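You operate a simulated robot arm through the tools that you are given. There is no shell and no other tool.

The job below is to be done with a simulated robot arm. You get a single attempt, and the scene is never put back.

JOB
Move the sliding seat to mark 27 and lock it again.
Fine: free both seat locks first and turn both to LOCK at the end.
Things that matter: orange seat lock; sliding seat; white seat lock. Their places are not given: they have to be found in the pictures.

It is judged by the outcome, as a careful person would: the job done as asked, and still so three seconds after it is handed in. It fails if anything else is knocked over, pushed out of place, dropped, spilled or broken.

ROBOT AND FRAMES
A 7-joint arm with a two-finger parallel gripper, fixed in place. Base frame: the origin is at the foot of the arm, x ahead of it, y to its left, z up. Units: mm, rad, N and s.
With the tool pointing down near the work surface it reaches from about 300 to 700 mm from the base axis. Its first joint turns from -1.152 to 1.152 rad. Payload 1.57 kg.
Tool frame: the origin (TCP) lies between the finger pads and is the grasp point; the fingertips stand 30 mm ahead of it; z points along the fingers, y is the line along which they close. The gripper opens to 110 mm. The fingers are 24 mm wide and 12 mm thick; the gripper's body (48 by 112 mm) begins 78 mm behind the TCP.
Orientation is told as [roll, pitch, yaw] about the base's x, y, z axes, in that order, counted from this pose: with the fingers straight down and closing along the base's y, the tool's x points along the base's -x, its y along +y and its z along -z.

CONTROLS
- The arm moves only by the tool send_rows. Its arguments are lists of equal length, an entry for each row: "offset": the shift along the base's x, y, z in units of 30 mm (1.0 is 30 mm), a list of three; "turn": the turn, a rotation vector about the base's x, y, z in units of 8 degrees (1.0 is 8 degrees), a list of three. In form: {"offset": [[tx, ty, tz], ...], "turn": [[ax, ay, az], ...]}. A call has 1 to 20 rows; each row shifts and turns the commanded pose from where the row before left it. "claw" is the finger opening in mm, from 0 to 110, set as the call begins (left out, the last holds). A call with a number of a shift or a turn outside -1 to 1 is refused whole. A row lasts 0.2 s, in which the tool goes at most 50 mm and 0.15 rad; a call with a longer step from one row to the next is refused whole, and so is a gripper value outside its range. Where a pose cannot be reached the arm comes as near as it can. A force on the tool above 40 N (or 10 N above the force at the start of the call, whichever is more), or a blocked arm, ends the call early, and 0.2 s more pass. The fingers move at their own pace (about 108 mm/s each) and stop on an object; they squeeze with about 27 N. The grip force told is the motor's: it shows also when the fingers shut on nothing. Time passes only in rows, and 0.2 s behind the last, so rows that do not move let the fingers close. The reply holds the time, the measured pose of the TCP, the force on the tool along the base axes, the opening and the grip force, in the units named above and with some noise, with the torque about the TCP (base axes, N m) and any sound that the robot's microphone picked up, and new pictures: "show" is both (left out), scene, wrist or none.
- Cameras (640 x 400 px; columns grow to the right, rows downward): "scene" is fixed at [157.9, -403, 1390.8]; the picture's right is [0.73, -0.68, 0.00], its down [-0.40, -0.44, -0.81] and it looks along [0.55, 0.59, -0.59] (base axes); focal length 320 px, centre (320, 200). "wrist" rides on the gripper at [70, 16, -141] in the tool frame; the picture's right is [-0.23, 0.97, 0.00], its down [-0.86, -0.20, -0.48] and it looks along [-0.47, -0.11, 0.88] (tool axes); focal length 222 px, centre (320, 200).
- probe_pixels(camera, pixels): for up to 12 pixels [column, row] of the newest picture of that camera ("zoom" is the newest enlarged one), the place [x, y, z] in the base frame of the surface seen there, good to about 2 mm, but the place of the scene camera against the robot may be out by one fixed shift of up to 25 mm in any direction. No time passes.
- zoom(camera, box): a new picture of the part [left, top, right, bottom] of that camera's present view, enlarged. No time passes.
- sign_off(): hands the job in; it is judged then, once.

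Leave the gripper open and the arm clear of the work at the hand-in unless told otherwise.

The tools are called after "Request:" by a JSON object that holds its "op" and its "data". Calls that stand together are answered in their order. send_rows: Moves the arm, as the interface text tells. Its arguments: {"type":"object","properties":{"offset":{"type":"array","items":{"type":"array","items":{"type":"number"}}},"turn":{"type":"array","items":{"type":"array","items":{"type":"number"}}},"claw":{"type":"number"},"show":{"type":"string","enum":["both","scene","wrist","none"]}},"required":["offset","turn"]} The other tools are called the same way: probe_pixels (camera, pixels) gives the place of the surface under pixels of a picture; zoom (camera, box) takes an enlarged picture of a part of a camera's view; sign_off () hands the job in.

At the start:

```text
time_s: 0.0
position: [469.4, 135.5, 1119.4]
orientation: [0.0, 0.001, -0.001]
force: [0.2, -0.6, 0.4]
wrist_torque: [-0.01, -0.01, -0.01]
finger_gap: 110.0
grip_force: 0.1
```

scene: 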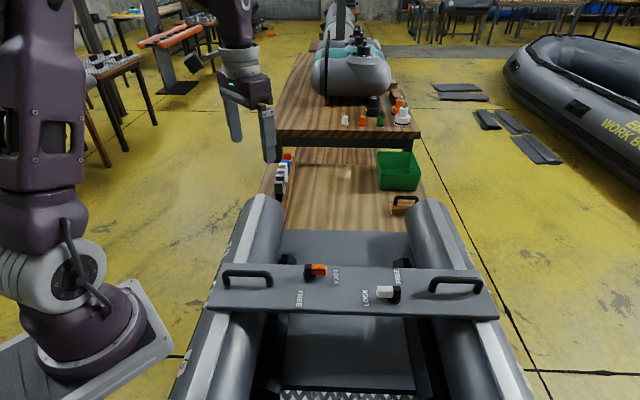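
wrist: 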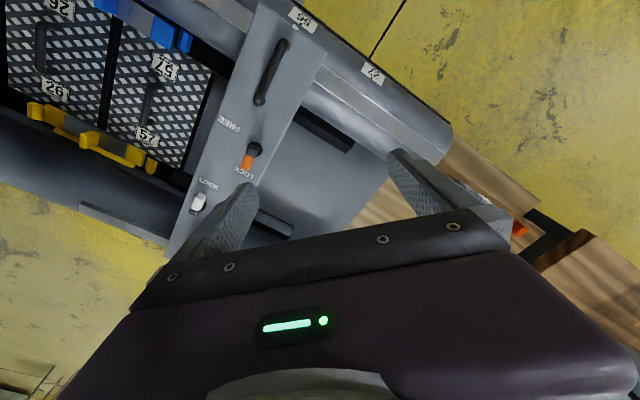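

I see a boat with a grey bench seat, an orange lock at about (316,270) and a white lock at about (387,292) in the scene picture. I'll enlarge both views to read the labels and marks.

Request:
{"op": "zoom", "data": {"camera": "scene", "box": [200, 190, 520, 390]}}

Request:
{"op": "zoom", "data": {"camera": "wrist", "box": [0, 0, 460, 288]}}

```text
2.00 times, centred on (360, 290) of scene
```

zoom: 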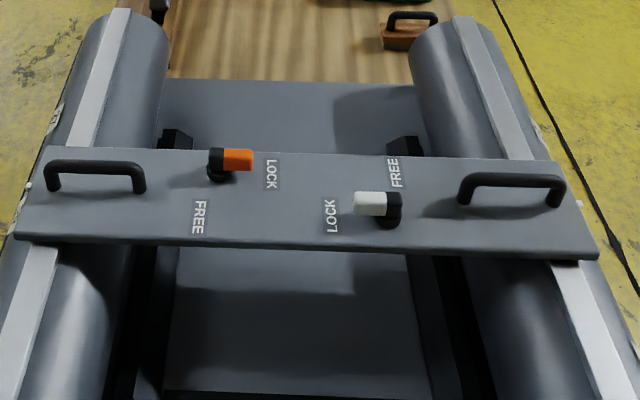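

```text
1.39 times, centred on (230, 144) of wrist
```

zoom: 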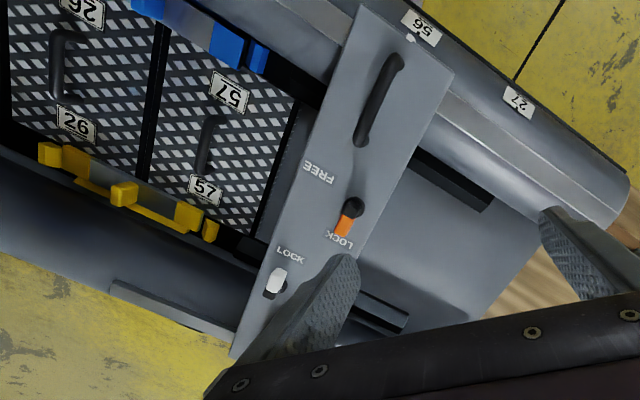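

The wrist view shows mark plates "56" and "27" on the tube beside the seat. I'll zoom in more on those, and probe the levers, handles and seat.

Request:
{"op": "zoom", "data": {"camera": "wrist", "box": [160, 0, 400, 150]}}

Request:
{"op": "probe_pixels", "data": {"camera": "wrist", "pixels": [[303, 18], [372, 74], [296, 25], [283, 42], [259, 100], [254, 150], [246, 164], [198, 203], [196, 197], [230, 124], [208, 183], [320, 60]]}}

Request:
{"op": "probe_pixels", "data": {"camera": "scene", "pixels": [[310, 272], [324, 270], [394, 294], [383, 292], [248, 273], [456, 282], [224, 277], [271, 281], [432, 289], [480, 287], [330, 290], [340, 300]]}}

```text
2.67 times, centred on (280, 75) of wrist
```

zoom: 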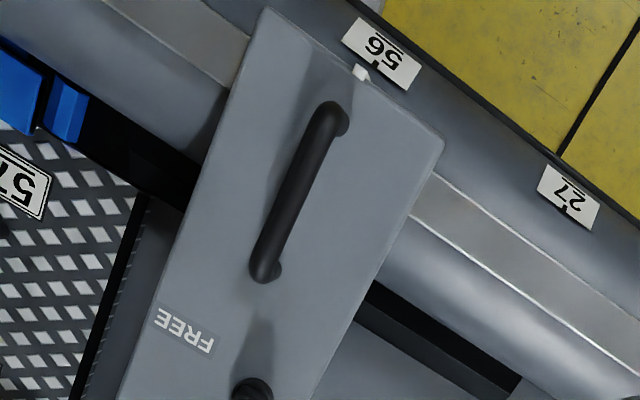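

```text
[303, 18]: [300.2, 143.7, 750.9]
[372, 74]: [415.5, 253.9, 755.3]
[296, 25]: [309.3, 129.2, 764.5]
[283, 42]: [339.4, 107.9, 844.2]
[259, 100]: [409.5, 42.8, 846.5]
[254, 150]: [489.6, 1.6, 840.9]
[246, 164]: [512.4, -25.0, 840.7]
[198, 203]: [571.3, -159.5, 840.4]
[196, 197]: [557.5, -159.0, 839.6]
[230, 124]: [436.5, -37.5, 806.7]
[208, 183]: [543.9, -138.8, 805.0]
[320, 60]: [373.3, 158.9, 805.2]
```

```text
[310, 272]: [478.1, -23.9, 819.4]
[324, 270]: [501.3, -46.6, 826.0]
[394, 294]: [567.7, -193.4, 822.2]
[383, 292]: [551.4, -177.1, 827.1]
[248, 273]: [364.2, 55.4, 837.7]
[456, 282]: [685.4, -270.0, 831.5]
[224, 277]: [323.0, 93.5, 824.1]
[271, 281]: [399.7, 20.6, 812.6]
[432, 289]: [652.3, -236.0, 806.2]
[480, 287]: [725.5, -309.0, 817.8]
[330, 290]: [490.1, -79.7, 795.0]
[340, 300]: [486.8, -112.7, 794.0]
```

The wrist frame puts the orange lever at roughly (490..512, 2..-25, 840) and the white one near (571,-160,840). The seat top is at z≈805, and mark 27 is about 160 mm toward the bow from mark 56. Next I go above the orange lock with the yaw turned to about -44° for a closer look.

Request:
{"op": "send_rows", "data": {"offset": [[0.1, -0.8, -0.85], [0.1, -0.8, -0.85], [0.1, -0.8, -0.85], [0.1, -0.8, -0.85], [0.1, -0.8, -0.85], [0.1, -0.7, -0.85]], "turn": [[0, 0, -0.92], [0, 0, -0.92], [0, 0, -0.92], [0, 0, -0.92], [0, 0, -0.92], [0, 0, -0.9]], "show": "both"}}

```text
time_s: 1.4
position: [488.1, -6.8, 966.4]
orientation: [-0.001, 0.0, -0.768]
force: [0.3, -0.5, 0.3]
wrist_torque: [0.02, 0.01, -0.02]
finger_gap: 109.9
grip_force: 0.0
```

scene: 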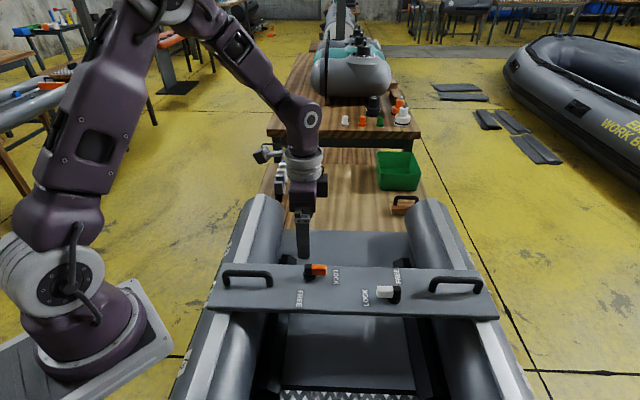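
wrist: 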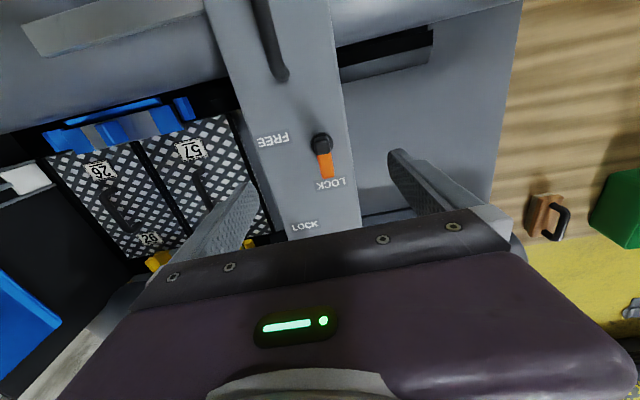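

Request:
{"op": "zoom", "data": {"camera": "wrist", "box": [220, 100, 400, 212]}}

Request:
{"op": "probe_pixels", "data": {"camera": "wrist", "pixels": [[320, 141], [322, 150], [326, 165], [328, 176], [320, 165], [332, 165], [316, 142], [326, 142], [300, 170], [280, 60], [260, 20], [345, 170]]}}

```text
3.56 times, centred on (310, 156) of wrist
```

zoom: 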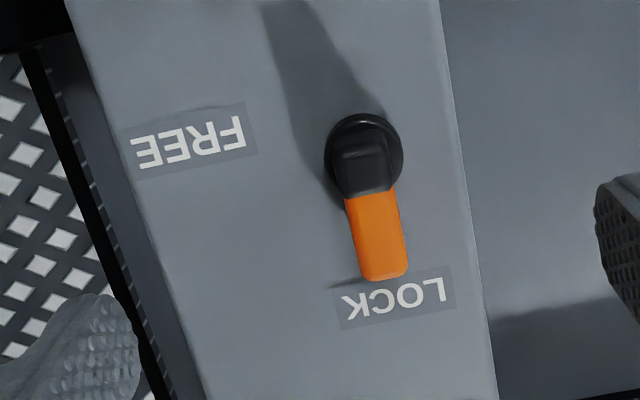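

```text
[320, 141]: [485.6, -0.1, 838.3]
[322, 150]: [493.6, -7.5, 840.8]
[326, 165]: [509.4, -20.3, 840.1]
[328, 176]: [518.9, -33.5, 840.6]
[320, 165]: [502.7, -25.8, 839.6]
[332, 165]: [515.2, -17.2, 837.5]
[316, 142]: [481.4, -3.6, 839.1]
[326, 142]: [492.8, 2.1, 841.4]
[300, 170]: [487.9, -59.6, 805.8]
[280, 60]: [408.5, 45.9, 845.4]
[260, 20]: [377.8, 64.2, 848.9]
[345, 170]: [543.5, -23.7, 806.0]
```

The orange lever runs from a black hub near (487,0) to a tip near (520,-33), with its top at z≈840. I'll probe fine points on the enlarged picture to get the pivot, the lever's width and the height of the hub.

Request:
{"op": "probe_pixels", "data": {"camera": "zoom", "pixels": [[363, 118], [363, 135], [340, 165], [385, 165], [398, 155], [328, 155], [352, 200], [392, 195], [365, 272], [404, 268], [373, 235], [363, 155]]}}

Request:
{"op": "zoom", "data": {"camera": "scene", "box": [280, 240, 430, 334]}}

```text
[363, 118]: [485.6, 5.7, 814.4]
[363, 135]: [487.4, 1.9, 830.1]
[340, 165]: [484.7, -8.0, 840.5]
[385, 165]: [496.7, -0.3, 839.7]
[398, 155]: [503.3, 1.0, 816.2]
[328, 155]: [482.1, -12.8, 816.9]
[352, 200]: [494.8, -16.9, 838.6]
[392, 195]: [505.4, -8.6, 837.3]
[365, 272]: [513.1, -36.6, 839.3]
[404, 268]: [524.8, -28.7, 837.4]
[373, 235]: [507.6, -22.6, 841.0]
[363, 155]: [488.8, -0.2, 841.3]
```

```text
4.26 times, centred on (355, 287) of scene
```

zoom: 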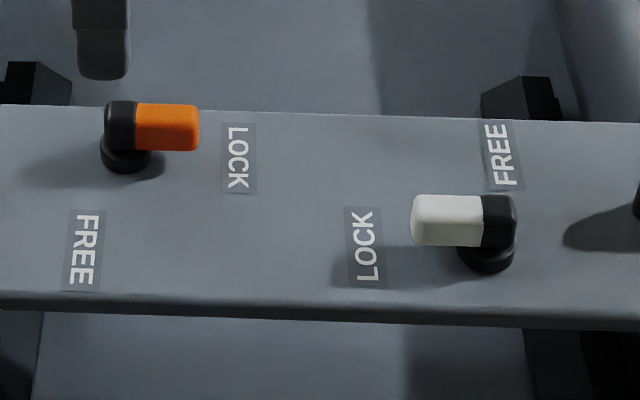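

The hub centre works out to about (492.5,-6), the lever is 14 mm wide with its tip about 38 mm out, and it points at -45°. FREE for orange lies toward the stern, 90° clockwise seen from above. White also turns clockwise to reach FREE. Before touching anything I'll test in free air whether the tool can yaw a further -90° from here.

Request:
{"op": "send_rows", "data": {"offset": [[0, 0, 0], [0, 0, 0], [0, 0, 0], [0, 0, 0], [0, 0, 0], [0, 0, 0], [0, 0, 0], [0, 0, 0], [0, 0, 0], [0, 0, 0], [0, 0, 0], [0, 0, 0]], "turn": [[0, 0, -0.95], [0, 0, -0.95], [0, 0, -0.95], [0, 0, -0.95], [0, 0, -0.95], [0, 0, -0.95], [0, 0, -0.95], [0, 0, -0.95], [0, 0, -0.95], [0, 0, -0.95], [0, 0, -0.95], [0, 0, -0.95]], "show": "both"}}

```text
time_s: 4.0
position: [488.7, -5.7, 966.4]
orientation: [0.0, -0.002, -2.361]
force: [-0.5, 0.3, 0.3]
wrist_torque: [-0.02, 0.0, -0.02]
finger_gap: 110.1
grip_force: 0.1
```

scene: 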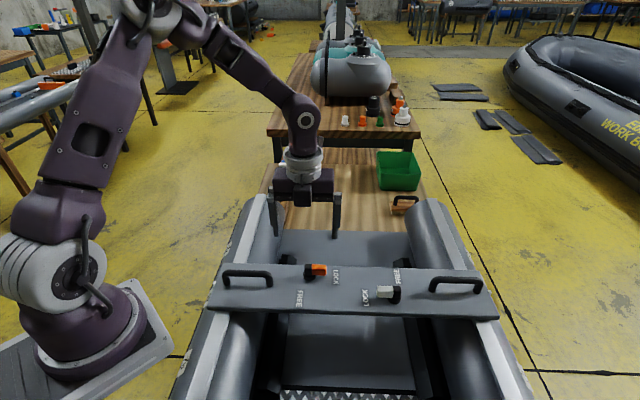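
wrist: 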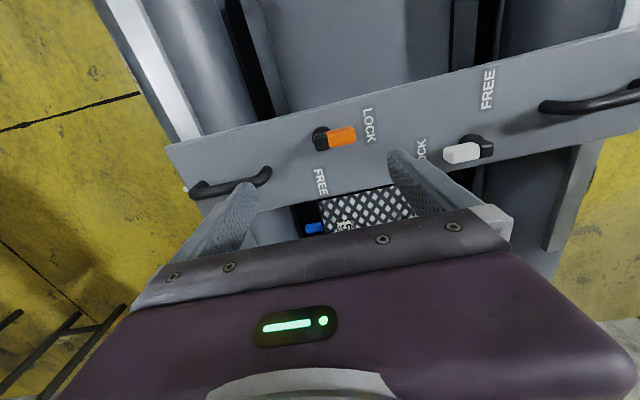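

The yaw reaches -2.36 rad without trouble, so a full 90° twist is possible. This view also shows the white lock near (470,150), so I'll probe it along with both handles and the pointer.

Request:
{"op": "zoom", "data": {"camera": "wrist", "box": [290, 60, 520, 204]}}

Request:
{"op": "probe_pixels", "data": {"camera": "wrist", "pixels": [[489, 145], [480, 150], [465, 153], [448, 155], [462, 146], [464, 160], [195, 190], [265, 175], [186, 190], [556, 106], [630, 95], [168, 150]]}}

```text
2.78 times, centred on (405, 132) of wrist
```

zoom: 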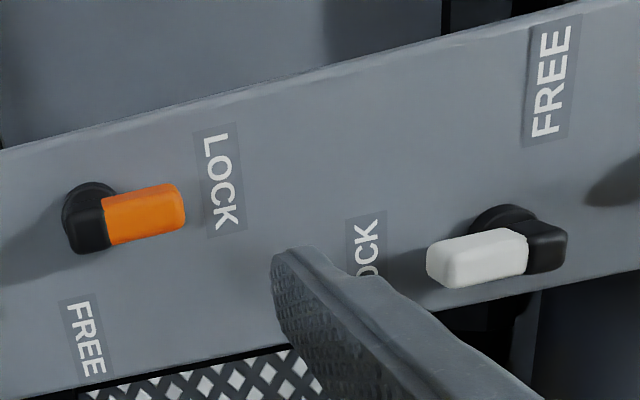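

```text
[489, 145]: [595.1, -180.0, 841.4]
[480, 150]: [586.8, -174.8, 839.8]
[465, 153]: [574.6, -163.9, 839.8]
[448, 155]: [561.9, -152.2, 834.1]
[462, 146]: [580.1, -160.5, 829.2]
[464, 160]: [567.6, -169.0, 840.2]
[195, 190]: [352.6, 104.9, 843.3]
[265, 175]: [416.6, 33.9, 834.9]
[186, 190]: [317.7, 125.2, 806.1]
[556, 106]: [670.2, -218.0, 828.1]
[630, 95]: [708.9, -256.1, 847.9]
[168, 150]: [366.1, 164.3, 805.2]
```

The white lock sits near (575..597,-164..-182), top z≈840. Now I turn back to yaw -45°, set the fingers to 45 mm and go above the orange lever's middle at about (506.5,-20), stopping at z≈890 for a check before descending.

Request:
{"op": "send_rows", "data": {"offset": [[0.053, -0.041, -0.2], [0.053, -0.041, -0.2], [0.053, -0.041, -0.2], [0.053, -0.041, -0.2], [0.053, -0.041, -0.2], [0.053, -0.041, -0.2], [0.053, -0.041, -0.2], [0.053, -0.041, -0.2], [0.053, -0.041, -0.2], [0.053, -0.041, -0.2], [0.053, -0.041, -0.2], [0.053, -0.041, -0.2]], "turn": [[0, 0, 0.94], [0, 0, 0.94], [0, 0, 0.94], [0, 0, 0.94], [0, 0, 0.94], [0, 0, 0.94], [0, 0, 0.94], [0, 0, 0.94], [0, 0, 0.94], [0, 0, 0.94], [0, 0, 0.94], [0, 0, 0.935]], "claw": 45, "show": "both"}}

```text
time_s: 6.6
position: [505.7, -20.9, 895.2]
orientation: [0.001, 0.001, -0.783]
force: [-0.4, -0.3, -0.2]
wrist_torque: [0.0, -0.02, 0.0]
finger_gap: 44.9
grip_force: 0.1
```

scene: 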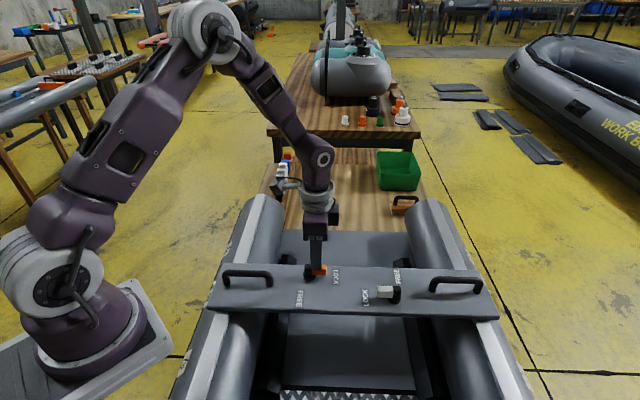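
wrist: 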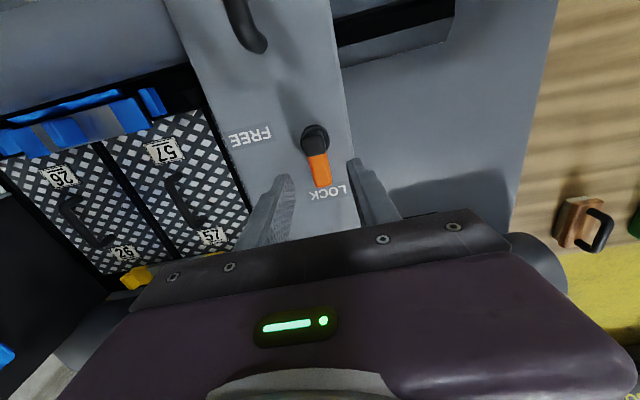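

The lever shows between the fingers at about (318,165). I'll probe it again from this nearer view to fix the pivot and the lever axis.

Request:
{"op": "zoom", "data": {"camera": "wrist", "box": [256, 110, 376, 185]}}

Request:
{"op": "probe_pixels", "data": {"camera": "wrist", "pixels": [[315, 132], [307, 152], [327, 148], [314, 184], [328, 181], [318, 168], [303, 139], [328, 136], [324, 190], [321, 175]]}}

```text
5.33 times, centred on (316, 148) of wrist
```

zoom: 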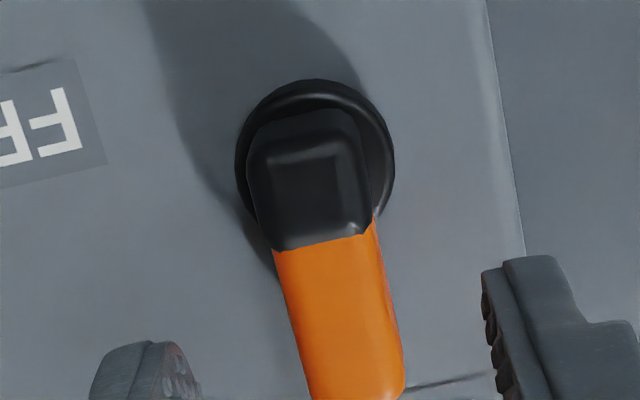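

```text
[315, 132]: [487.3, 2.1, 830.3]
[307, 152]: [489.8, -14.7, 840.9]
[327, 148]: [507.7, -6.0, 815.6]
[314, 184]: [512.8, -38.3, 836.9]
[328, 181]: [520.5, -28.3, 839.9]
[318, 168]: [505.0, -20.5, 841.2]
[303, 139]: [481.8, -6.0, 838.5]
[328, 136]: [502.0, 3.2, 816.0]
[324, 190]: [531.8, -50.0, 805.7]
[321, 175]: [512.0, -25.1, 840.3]
```

The lever is centred between the fingers and the pivot comes out at about (492.5,-6.5). I descend 46 mm, so the fingertips stop at about z=819, just above the hub disc.

Request:
{"op": "send_rows", "data": {"offset": [[0, 0, -0.5], [0, 0, -0.5], [0, 0, -0.3], [0, 0, -0.24]], "turn": [[0, 0, 0], [0, 0, 0], [0, 0, 0], [0, 0, 0]], "show": "both"}}

```text
time_s: 7.6
position: [505.5, -21.8, 848.0]
orientation: [0.0, -0.001, -0.785]
force: [0.0, 0.5, 0.1]
wrist_torque: [0.01, 0.0, 0.02]
finger_gap: 44.9
grip_force: 0.1
```

scene: 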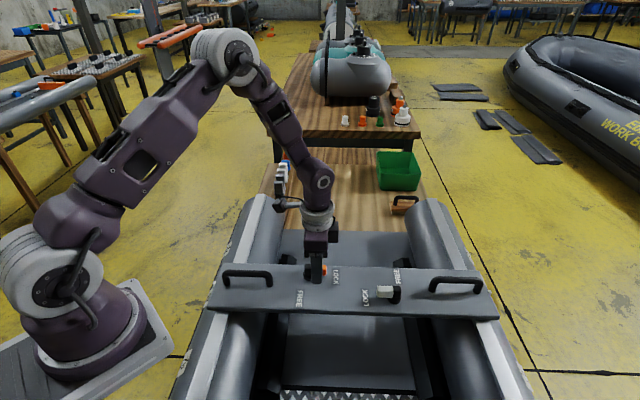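
wrist: 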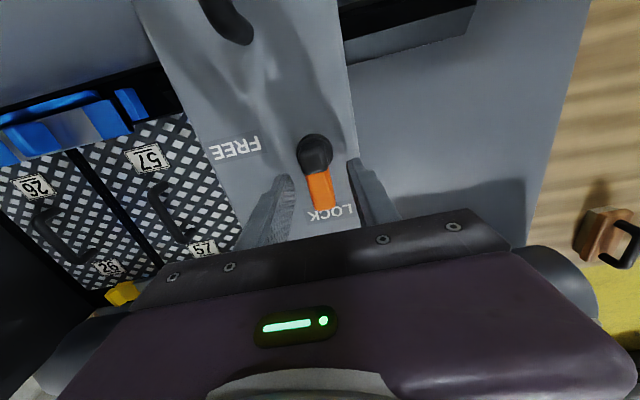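

The fingers straddle the orange lever with no contact force. I close them on the lever and read the forces.

Request:
{"op": "send_rows", "data": {"offset": [[0, 0, 0], [0, 0, 0], [0, 0, 0]], "turn": [[0, 0, 0], [0, 0, 0], [0, 0, 0]], "claw": 5, "show": "wrist"}}

```text
time_s: 8.4
position: [507.5, -22.2, 848.4]
orientation: [-0.001, 0.0, -0.787]
force: [-0.4, -1.4, -5.8]
wrist_torque: [-0.14, -0.16, -0.01]
finger_gap: 17.6
grip_force: 32.9
```

wrist: 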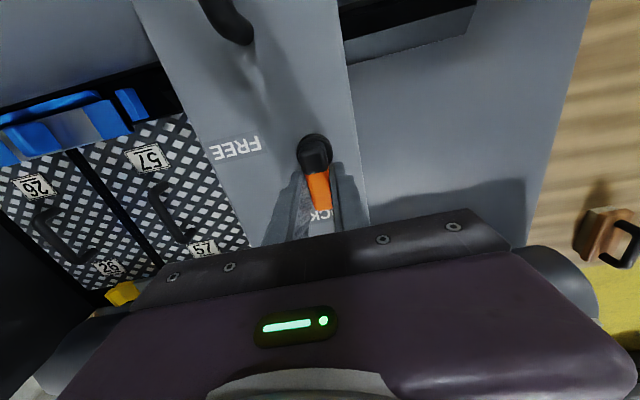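

The lever is gripped (gap 17.6 mm, small side force). I now turn it clockwise about the pivot along a matching arc, doing the first 45° and then checking.

Request:
{"op": "send_rows", "data": {"offset": [[-0.064, -0.057, 0], [-0.071, -0.048, 0], [-0.077, -0.038, 0], [-0.081, -0.028, 0], [-0.084, -0.017, 0], [-0.0855, -0.006, 0]], "turn": [[0, 0, -0.9375], [0, 0, -0.9375], [0, 0, -0.9375], [0, 0, -0.9375], [0, 0, -0.9375], [0, 0, -0.9375]], "show": "both"}}

```text
time_s: 9.8
position: [493.7, -26.7, 849.9]
orientation: [0.001, -0.002, -1.572]
force: [-1.2, -2.5, -9.4]
wrist_torque: [-0.42, -0.02, 0.03]
finger_gap: 18.0
grip_force: 32.5
```

scene: 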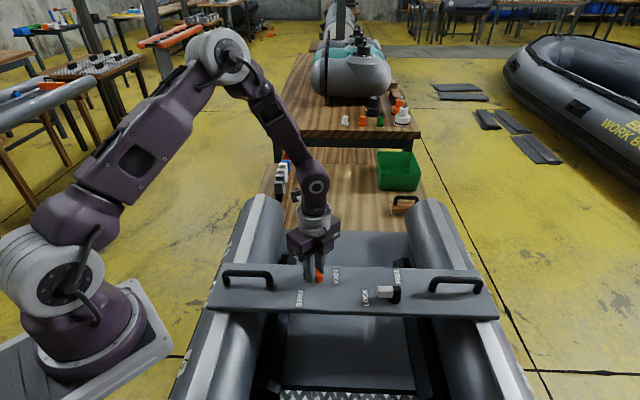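
wrist: 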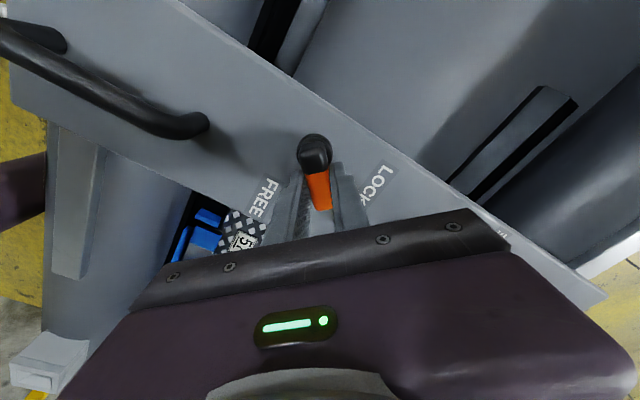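

The lever has turned 45° smoothly with low force. I do the remaining 45° along the arc.

Request:
{"op": "send_rows", "data": {"offset": [[-0.0856, 0.005, 0], [-0.084, 0.016, 0], [-0.081, 0.027, 0], [-0.077, 0.037, 0], [-0.072, 0.047, 0], [-0.065, 0.056, 0]], "turn": [[0, 0, -0.9375], [0, 0, -0.9375], [0, 0, -0.9375], [0, 0, -0.9375], [0, 0, -0.9375], [0, 0, -0.9375]], "show": "both"}}

```text
time_s: 11.2
position: [480.3, -21.9, 848.5]
orientation: [0.001, 0.003, -2.358]
force: [10.9, -4.4, -0.4]
wrist_torque: [0.32, -0.26, -0.05]
finger_gap: 17.7
grip_force: 32.4
```

scene: 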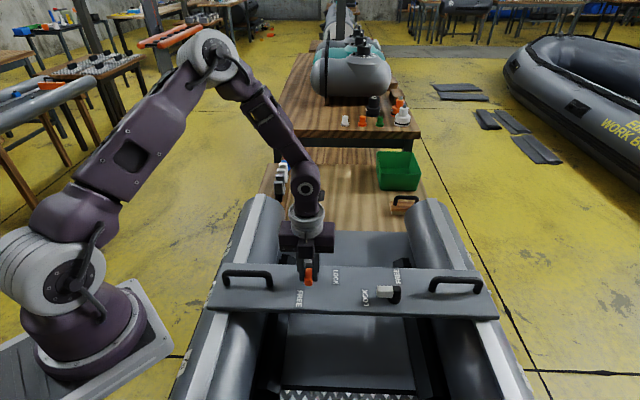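
wrist: 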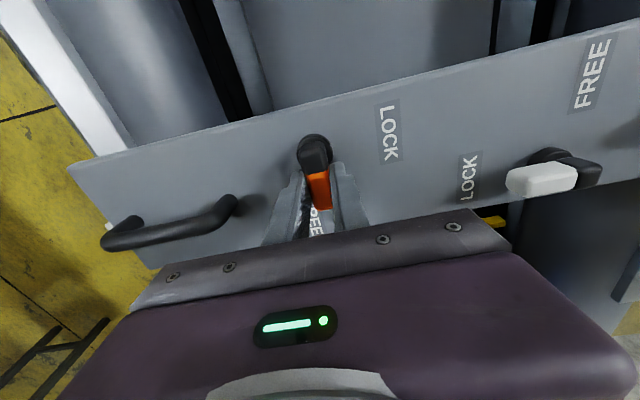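

The orange lever now points at FREE, and a sideways force of about 11 N suggests it is at its stop. I open the fingers and lift off to check.

Request:
{"op": "send_rows", "data": {"offset": [[0, 0, 0], [0, 0, 0], [0, 0, 0.6], [0, 0, 0.9], [0, 0, 0.9]], "turn": [[0, 0, 0], [0, 0, 0], [0, 0, 0], [0, 0, 0], [0, 0, 0]], "claw": 45, "show": "both"}}

```text
time_s: 12.4
position: [479.6, -20.3, 920.2]
orientation: [0.0, 0.001, -2.356]
force: [0.2, 0.4, -0.6]
wrist_torque: [0.01, 0.03, -0.01]
finger_gap: 44.9
grip_force: 0.0
```

scene: 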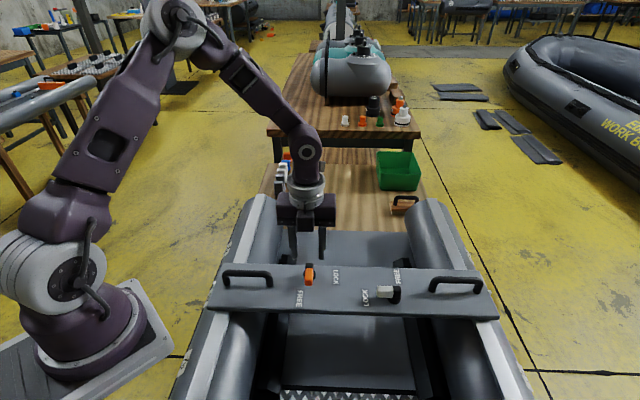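
wrist: 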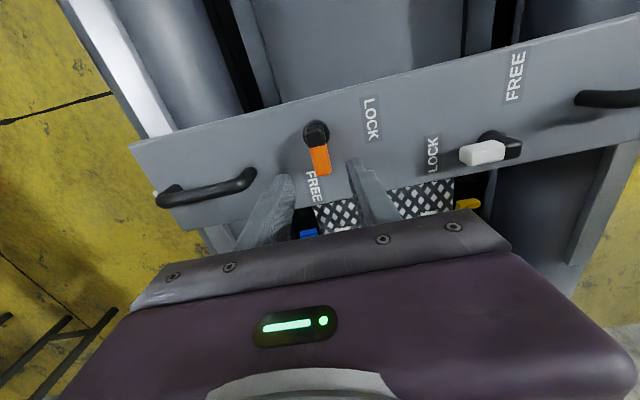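

The orange lever is at FREE. Now I probe the white lock in this picture to find its pivot and lever axis.

Request:
{"op": "zoom", "data": {"camera": "wrist", "box": [420, 100, 570, 194]}}

Request:
{"op": "zoom", "data": {"camera": "scene", "box": [280, 240, 430, 334]}}

```text
4.26 times, centred on (495, 147) of wrist
```

zoom: 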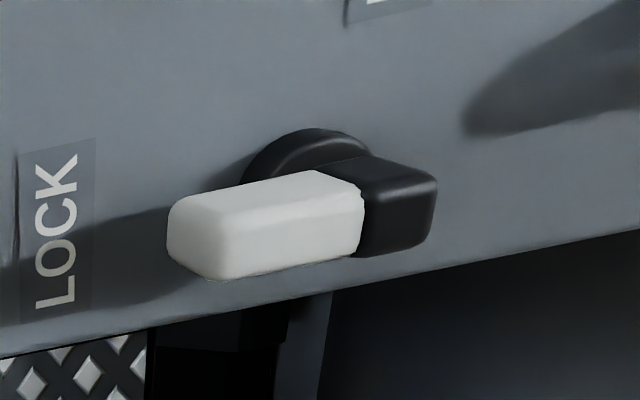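

```text
4.26 times, centred on (355, 287) of scene
```

zoom: 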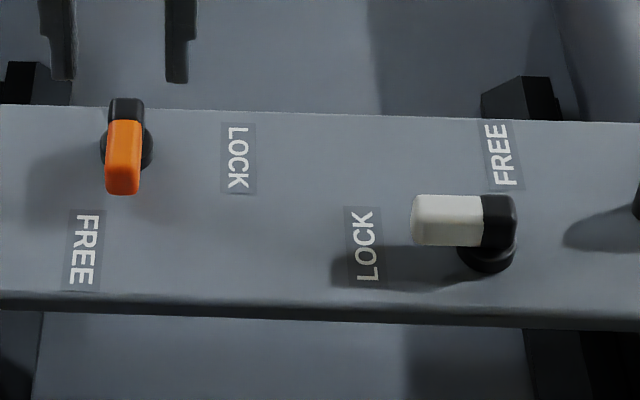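

Now I go over the white lever at about (575,-166, 900), turning back to yaw -45° on the way. The path stays well above the seat.

Request:
{"op": "send_rows", "data": {"offset": [[0.267, -0.405, 0], [0.267, -0.405, 0], [0.267, -0.405, 0], [0.267, -0.405, 0], [0.267, -0.405, 0], [0.267, -0.405, 0], [0.267, -0.405, 0], [0.267, -0.405, 0], [0.267, -0.405, 0], [0.267, -0.405, -0.2], [0.267, -0.405, -0.2], [0.267, -0.405, -0.2]], "turn": [[0, 0, 0.9375], [0, 0, 0.9375], [0, 0, 0.9375], [0, 0, 0.9375], [0, 0, 0.9375], [0, 0, 0.9375], [0, 0, 0.9375], [0, 0, 0.9375], [0, 0, 0.9375], [0, 0, 0.9375], [0, 0, 0.9375], [0, 0, 0.9375]], "claw": 45, "show": "both"}}

```text
time_s: 15.0
position: [575.9, -166.7, 902.1]
orientation: [0.0, 0.002, -0.783]
force: [0.3, 0.1, 0.3]
wrist_torque: [-0.03, -0.03, 0.03]
finger_gap: 45.0
grip_force: 0.1
```

scene: 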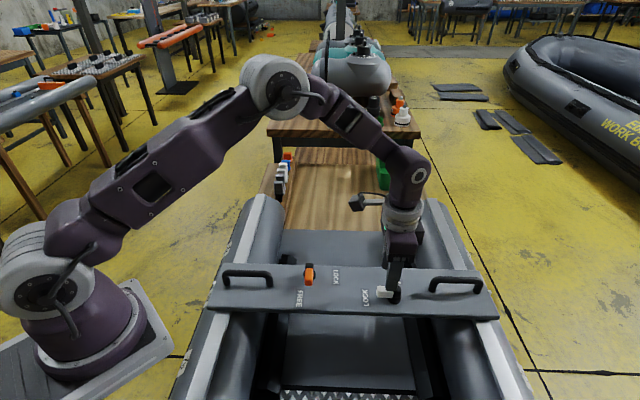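
wrist: 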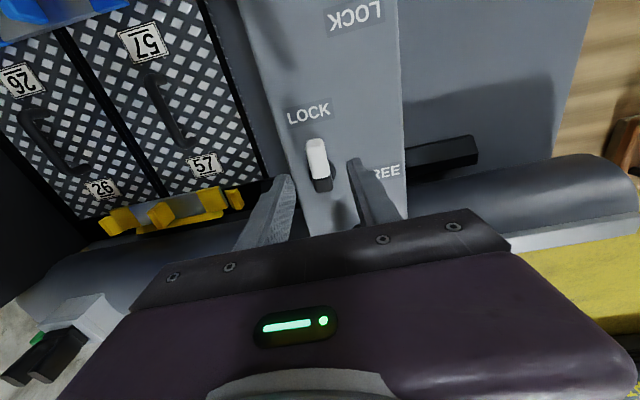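

Request:
{"op": "zoom", "data": {"camera": "wrist", "box": [260, 125, 380, 200]}}

Request:
{"op": "probe_pixels", "data": {"camera": "wrist", "pixels": [[314, 141], [318, 160], [321, 175], [323, 188], [314, 175], [328, 174], [311, 160], [325, 158], [320, 170], [334, 185]]}}

```text
5.33 times, centred on (320, 162) of wrist
```

zoom: 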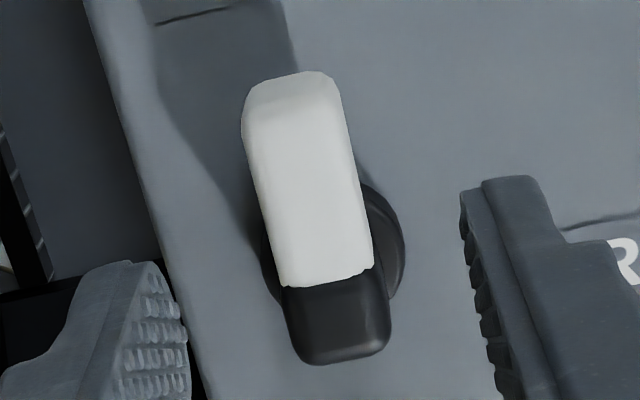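

```text
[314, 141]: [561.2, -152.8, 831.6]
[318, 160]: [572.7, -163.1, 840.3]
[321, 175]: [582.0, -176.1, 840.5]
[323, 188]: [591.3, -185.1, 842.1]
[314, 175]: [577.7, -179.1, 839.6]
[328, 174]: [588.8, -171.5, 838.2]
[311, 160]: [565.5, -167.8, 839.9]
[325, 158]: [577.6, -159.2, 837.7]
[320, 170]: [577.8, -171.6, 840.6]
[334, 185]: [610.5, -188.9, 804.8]
```

I'll probe the hub disc's edges in this enlarged picture to fix the white pivot.

Request:
{"op": "probe_pixels", "data": {"camera": "zoom", "pixels": [[401, 250], [398, 225], [268, 265], [385, 195], [397, 275], [300, 75], [320, 78], [280, 80], [345, 360], [300, 360], [385, 350]]}}

```text
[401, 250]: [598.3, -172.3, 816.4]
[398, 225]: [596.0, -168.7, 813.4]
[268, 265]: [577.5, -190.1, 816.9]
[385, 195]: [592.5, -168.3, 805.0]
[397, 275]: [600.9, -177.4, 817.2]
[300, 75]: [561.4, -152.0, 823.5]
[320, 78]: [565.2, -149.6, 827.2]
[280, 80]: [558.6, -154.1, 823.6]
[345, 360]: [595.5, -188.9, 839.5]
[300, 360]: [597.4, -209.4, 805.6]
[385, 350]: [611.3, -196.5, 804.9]
```

The white pivot is about (587,-179.5), with its lever pointing at about 135°. I shift slightly to a grip point 20 mm from the pivot and descend to z≈850.

Request:
{"op": "send_rows", "data": {"offset": [[-0.07, 0.045, -0.5], [0, 0, -0.5], [0, 0, -0.4], [0, 0, -0.34]], "turn": [[0, 0, 0], [0, 0, 0], [0, 0, 0], [0, 0, 0]], "show": "both"}}

```text
time_s: 16.0
position: [573.1, -165.2, 848.4]
orientation: [-0.001, 0.0, -0.785]
force: [-0.1, -0.5, 0.3]
wrist_torque: [-0.02, -0.01, 0.01]
finger_gap: 45.0
grip_force: 0.1
```

scene: 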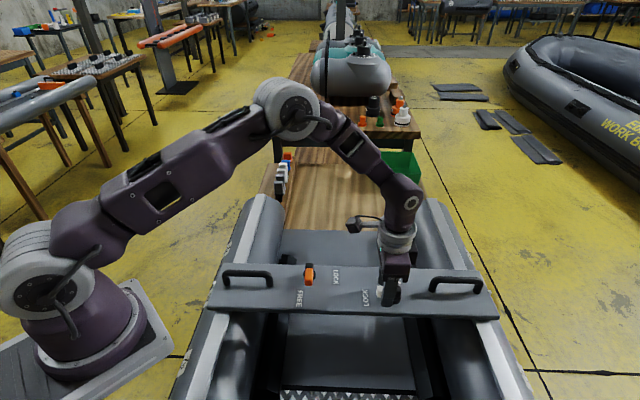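
wrist: 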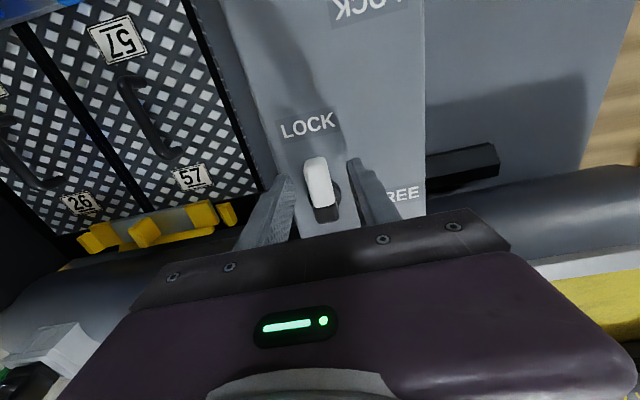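

The fingers straddle the white lever. I close on it.

Request:
{"op": "send_rows", "data": {"offset": [[0, 0, 0], [0, 0, 0], [0, 0, 0]], "turn": [[0, 0, 0], [0, 0, 0], [0, 0, 0]], "claw": 5, "show": "wrist"}}

```text
time_s: 16.8
position: [572.4, -167.0, 849.7]
orientation: [-0.001, 0.001, -0.785]
force: [-5.1, -4.5, -3.3]
wrist_torque: [0.04, -0.02, -0.16]
finger_gap: 17.6
grip_force: 32.5
```

wrist: 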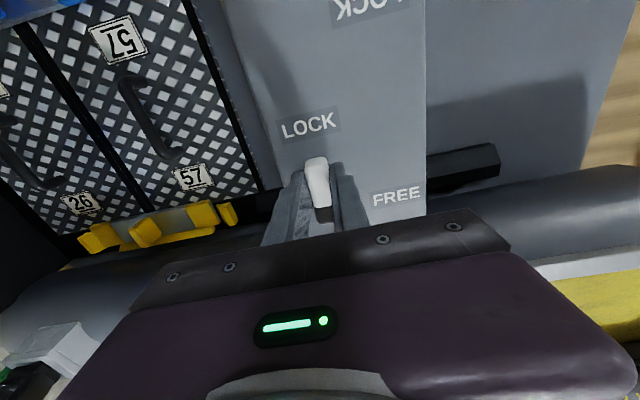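

The white lever is gripped. I turn it clockwise about its pivot, the first 45°.

Request:
{"op": "send_rows", "data": {"offset": [[0.066, 0.0575, 0], [0.073, 0.0484, 0], [0.0787, 0.0385, 0], [0.0831, 0.0279, 0], [0.086, 0.0168, 0], [0.0875, 0.0054, 0]], "turn": [[0, 0, -0.9375], [0, 0, -0.9375], [0, 0, -0.9375], [0, 0, -0.9375], [0, 0, -0.9375], [0, 0, -0.9375]], "show": "both"}}

```text
time_s: 18.2
position: [588.6, -159.0, 848.8]
orientation: [0.0, 0.0, -1.572]
force: [9.2, -8.9, -26.9]
wrist_torque: [-0.02, -0.14, 0.19]
finger_gap: 17.9
grip_force: 32.8
```

scene: 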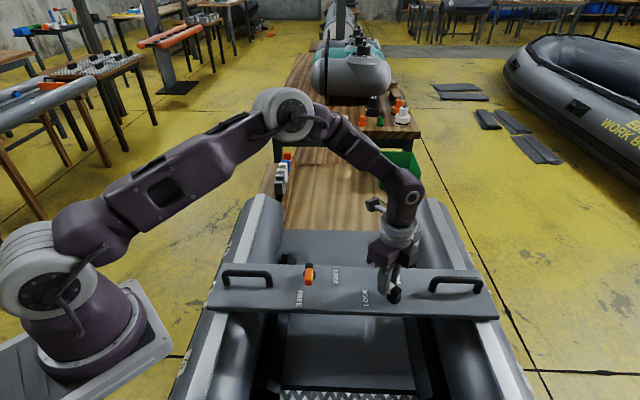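
wrist: 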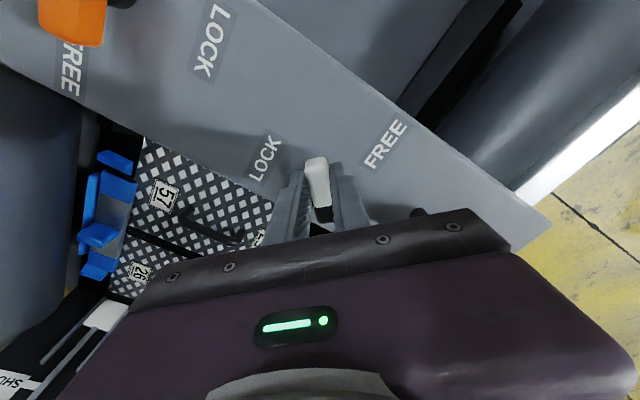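

The lever has followed 45°, but there is 27 N of downward pull on the tool, so I'm holding slightly high. I continue the arc in small parts, lowering about 1.2 mm to relieve that.

Request:
{"op": "send_rows", "data": {"offset": [[0, 0, -0.04], [0.0874, -0.006, 0], [0.0859, -0.0174, 0]], "turn": [[0, 0, 0], [0, 0, -0.9375], [0, 0, -0.9375]], "show": "none"}}

```text
time_s: 19.0
position: [594.7, -160.9, 849.7]
orientation: [0.002, 0.0, -1.834]
force: [11.6, -9.5, -11.2]
wrist_torque: [-0.16, 0.1, 0.28]
finger_gap: 17.7
grip_force: 32.4
```

The force dropped to about 11 N in z. I carry on with the last 30° of the arc.

Request:
{"op": "send_rows", "data": {"offset": [[0.0829, -0.0285, 0], [0.0785, -0.039, 0], [0.0727, -0.0489, 0], [0.0657, -0.058, 0]], "turn": [[0, 0, -0.9375], [0, 0, -0.9375], [0, 0, -0.9375], [0, 0, -0.9375]], "show": "both"}}

```text
time_s: 20.0
position: [602.8, -166.9, 850.3]
orientation: [0.003, -0.001, -2.358]
force: [17.1, -13.8, -1.0]
wrist_torque: [0.55, -0.24, 0.55]
finger_gap: 17.6
grip_force: 32.2
```

scene: 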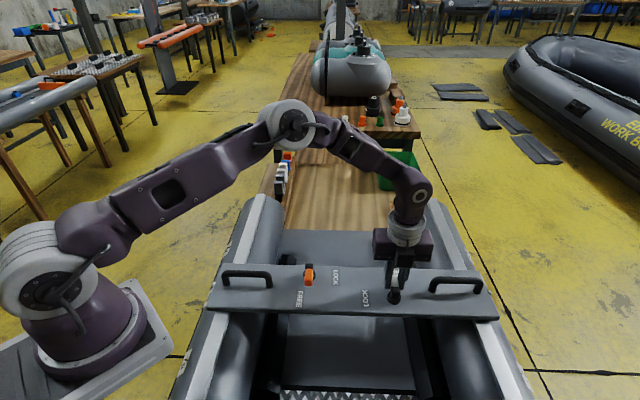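
wrist: 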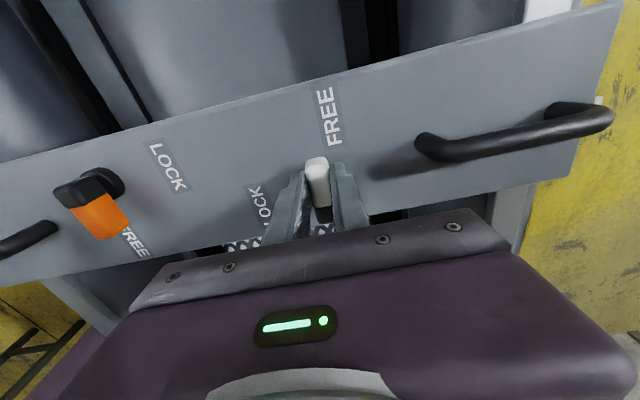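

The white lever now points at FREE and rests against its stop. I release it and lift off.

Request:
{"op": "send_rows", "data": {"offset": [[0, 0, 0], [0, 0, 0], [0, 0, 0.6], [0, 0, 1.0], [0, 0, 1.0]], "turn": [[0, 0, 0], [0, 0, 0], [0, 0, 0], [0, 0, 0], [0, 0, 0]], "claw": 45, "show": "both"}}

```text
time_s: 21.2
position: [601.3, -168.3, 927.5]
orientation: [0.001, -0.001, -2.356]
force: [0.6, -0.4, 0.0]
wrist_torque: [-0.04, -0.02, 0.01]
finger_gap: 44.9
grip_force: 0.0
```

scene: 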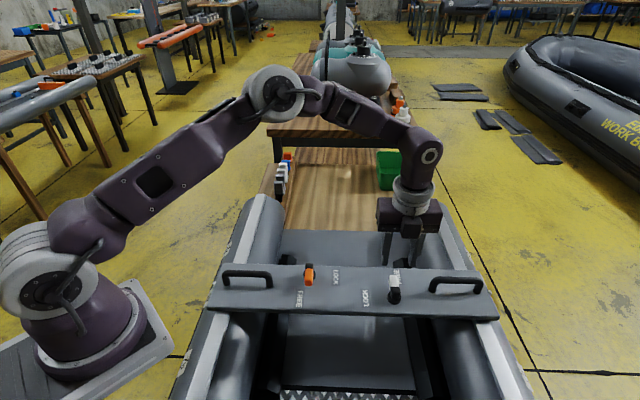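
wrist: 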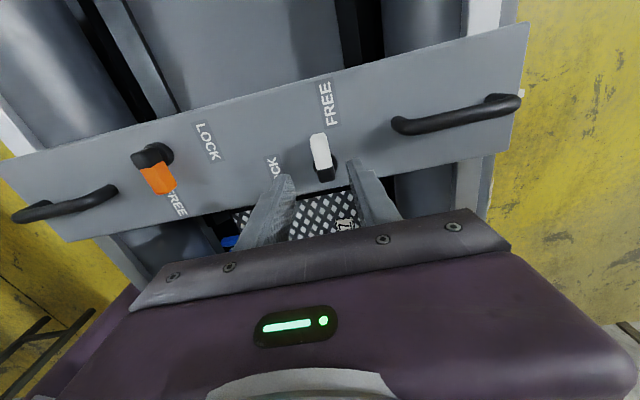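

Both levers are at FREE. Now I move over the left handle at about (376,74) with yaw -45°, staying high.

Request:
{"op": "send_rows", "data": {"offset": [[-0.625, 0.664, 0], [-0.625, 0.664, 0], [-0.625, 0.664, 0], [-0.625, 0.664, 0], [-0.625, 0.664, 0], [-0.625, 0.664, 0], [-0.625, 0.664, 0], [-0.625, 0.664, 0], [-0.625, 0.664, 0], [-0.625, 0.664, 0], [-0.625, 0.664, 0], [-0.625, 0.664, 0]], "turn": [[0, 0, 0.9375], [0, 0, 0.9375], [0, 0, 0.9375], [0, 0, 0.9375], [0, 0, 0.9375], [0, 0, 0.9375], [0, 0, 0.9375], [0, 0, 0.9375], [0, 0, 0.9375], [0, 0, 0.9375], [0, 0, 0.9375], [0, 0, 0.9375]], "claw": 60, "show": "both"}}

```text
time_s: 23.8
position: [376.3, 73.1, 927.5]
orientation: [-0.001, 0.0, -0.783]
force: [-0.1, 0.0, -0.2]
wrist_torque: [0.0, -0.05, 0.01]
finger_gap: 60.1
grip_force: 0.1
```

scene: 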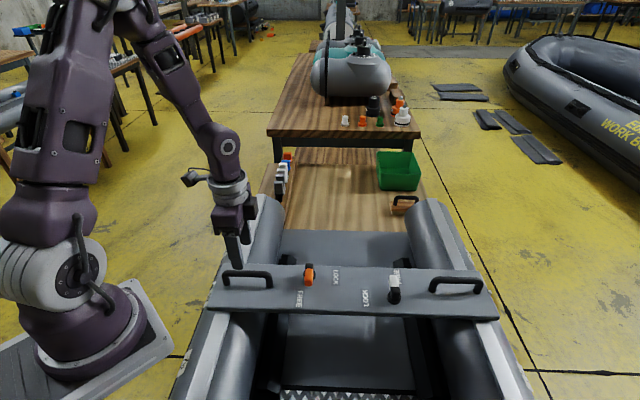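
wrist: 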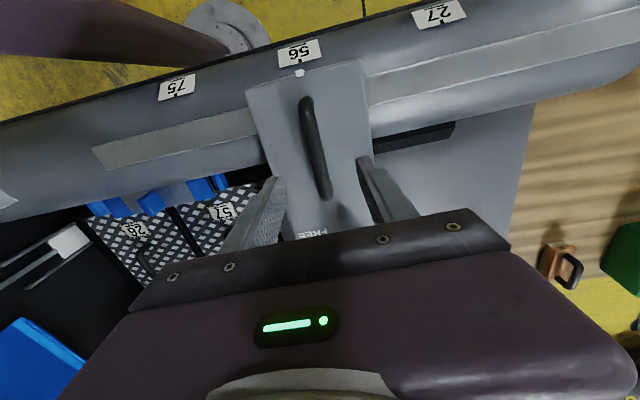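

From here the plates 75, 56 and 27 are all visible, with the seat's white pointer at (299,72) by 56. I zoom in to locate the tick lines.

Request:
{"op": "zoom", "data": {"camera": "wrist", "box": [260, 30, 350, 86]}}

Request:
{"op": "probe_pixels", "data": {"camera": "zoom", "pixels": [[270, 285], [280, 310], [275, 235], [180, 90], [400, 90], [410, 200], [200, 225]]}}

Request:
{"op": "zoom", "data": {"camera": "wrist", "box": [395, 0, 485, 56]}}

Request:
{"op": "probe_pixels", "data": {"camera": "wrist", "pixels": [[306, 100], [312, 130], [318, 160], [328, 195], [255, 100], [373, 140], [440, 24], [299, 72], [177, 94], [304, 110], [315, 112], [282, 200]]}}

```text
7.11 times, centred on (305, 58) of wrist
```

zoom: 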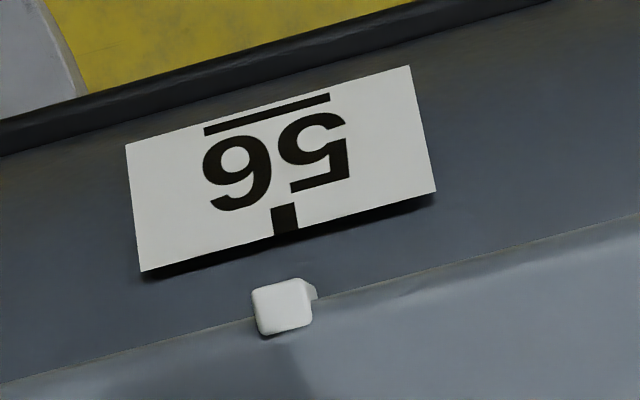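

```text
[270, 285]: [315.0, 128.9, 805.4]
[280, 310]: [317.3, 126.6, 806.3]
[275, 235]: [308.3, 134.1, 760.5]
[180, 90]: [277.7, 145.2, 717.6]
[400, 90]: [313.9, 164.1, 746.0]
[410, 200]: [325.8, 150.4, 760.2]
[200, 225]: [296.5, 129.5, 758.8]
```

```text
7.11 times, centred on (440, 28) of wrist
```

zoom: 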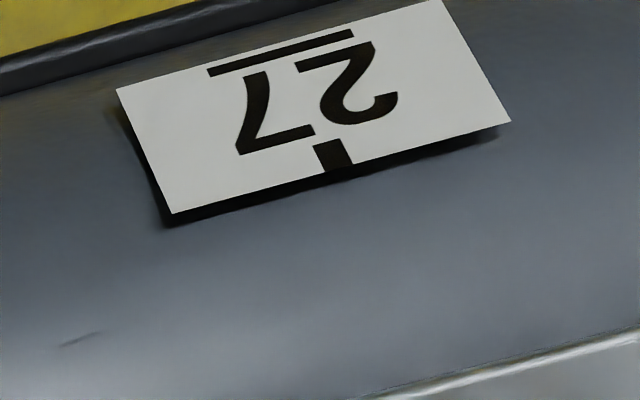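

```text
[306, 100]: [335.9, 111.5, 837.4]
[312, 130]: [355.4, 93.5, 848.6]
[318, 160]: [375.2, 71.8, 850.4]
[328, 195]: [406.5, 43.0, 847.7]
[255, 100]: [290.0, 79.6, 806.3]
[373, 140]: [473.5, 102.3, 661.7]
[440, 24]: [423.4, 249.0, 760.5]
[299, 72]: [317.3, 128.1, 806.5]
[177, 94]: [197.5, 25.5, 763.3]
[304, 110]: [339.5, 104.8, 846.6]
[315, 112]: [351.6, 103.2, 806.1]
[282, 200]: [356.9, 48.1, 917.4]
```

The newest enlargement shows plate 27 with its tick at (333,155). I probe the tick and plate corners there.

Request:
{"op": "probe_pixels", "data": {"camera": "zoom", "pixels": [[333, 155], [325, 145], [345, 155], [335, 165], [175, 208], [505, 120], [120, 92], [437, 5]]}}

Request:
{"op": "zoom", "data": {"camera": "wrist", "box": [275, 40, 325, 82]}}

```text
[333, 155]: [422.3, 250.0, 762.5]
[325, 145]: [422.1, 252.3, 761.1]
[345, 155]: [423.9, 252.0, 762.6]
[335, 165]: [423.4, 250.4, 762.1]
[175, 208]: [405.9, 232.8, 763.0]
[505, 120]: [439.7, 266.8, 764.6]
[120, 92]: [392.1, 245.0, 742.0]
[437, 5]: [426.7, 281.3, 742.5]
```

```text
9.52 times, centred on (300, 61) of wrist
```

zoom: 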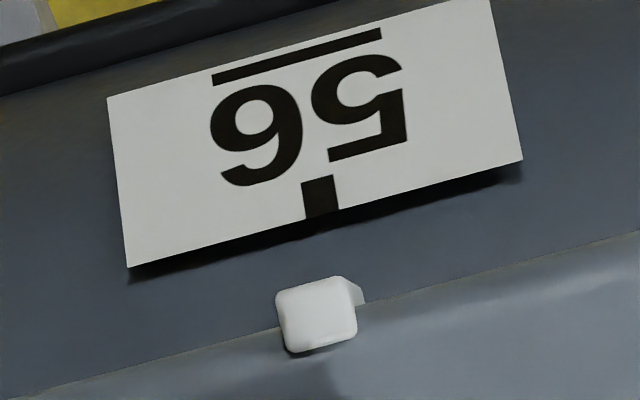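

Now the same for plate 56 and the pointer in this enlargement.

Request:
{"op": "probe_pixels", "data": {"camera": "zoom", "pixels": [[321, 195], [310, 200], [333, 195], [130, 262], [518, 156], [318, 315], [284, 318], [348, 310], [316, 292], [320, 338], [112, 100], [488, 4]]}}

```text
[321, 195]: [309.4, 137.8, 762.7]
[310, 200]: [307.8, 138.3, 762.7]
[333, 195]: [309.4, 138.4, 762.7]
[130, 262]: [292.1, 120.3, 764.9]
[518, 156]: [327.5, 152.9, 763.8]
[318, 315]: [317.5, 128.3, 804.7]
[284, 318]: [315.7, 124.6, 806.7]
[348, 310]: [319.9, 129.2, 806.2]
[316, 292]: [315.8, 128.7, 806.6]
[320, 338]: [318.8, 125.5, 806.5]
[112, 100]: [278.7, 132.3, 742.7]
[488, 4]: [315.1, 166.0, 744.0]
```

Tick 56 to tick 27 measures about 160 mm along (0.707,0.707), and the pointer sits at about mark 56. The handle bar is centred under the gripper at (376,73) with its top at z≈850. I descend to z≈844.

Request:
{"op": "send_rows", "data": {"offset": [[0, 0, -0.7], [0, 0, -0.7], [0, 0, -0.7], [0, 0, -0.4], [0, 0, -0.28]], "turn": [[0, 0, 0], [0, 0, 0], [0, 0, 0], [0, 0, 0], [0, 0, 0]], "claw": 60, "show": "both"}}

```text
time_s: 25.0
position: [375.9, 73.2, 843.0]
orientation: [0.001, 0.0, -0.786]
force: [0.2, 0.0, -0.8]
wrist_torque: [0.01, 0.0, 0.0]
finger_gap: 60.0
grip_force: 0.1
```

scene: 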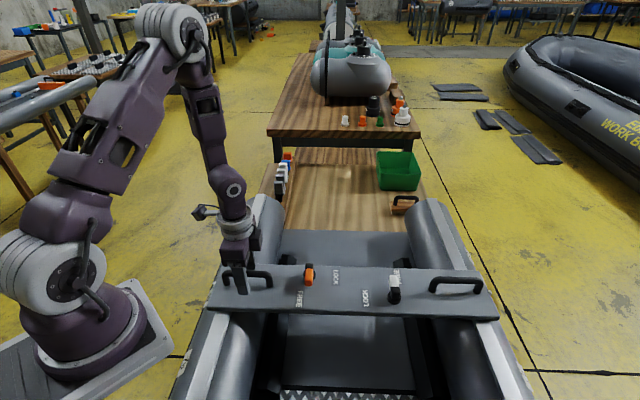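
wrist: 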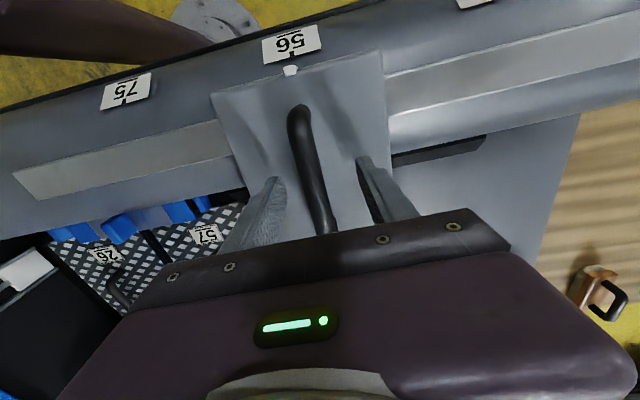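

The bar lies between the fingers. I close on the handle.

Request:
{"op": "send_rows", "data": {"offset": [[0, 0, 0], [0, 0, 0], [0, 0, 0]], "turn": [[0, 0, 0], [0, 0, 0], [0, 0, 0]], "claw": 3, "show": "wrist"}}

```text
time_s: 25.8
position: [375.8, 73.3, 844.0]
orientation: [0.0, 0.0, -0.785]
force: [-0.6, -1.0, -11.4]
wrist_torque: [-0.11, -0.12, -0.03]
finger_gap: 15.7
grip_force: 31.3
```

wrist: 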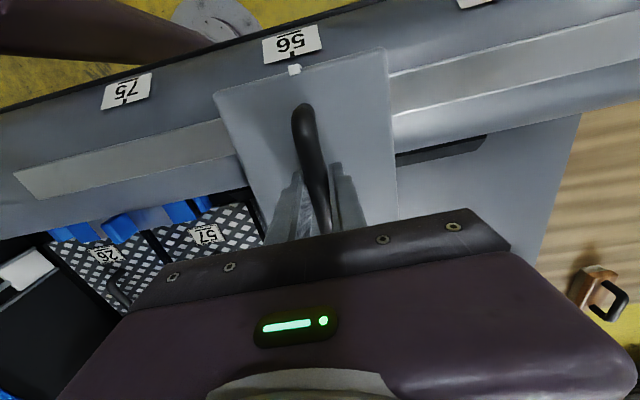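

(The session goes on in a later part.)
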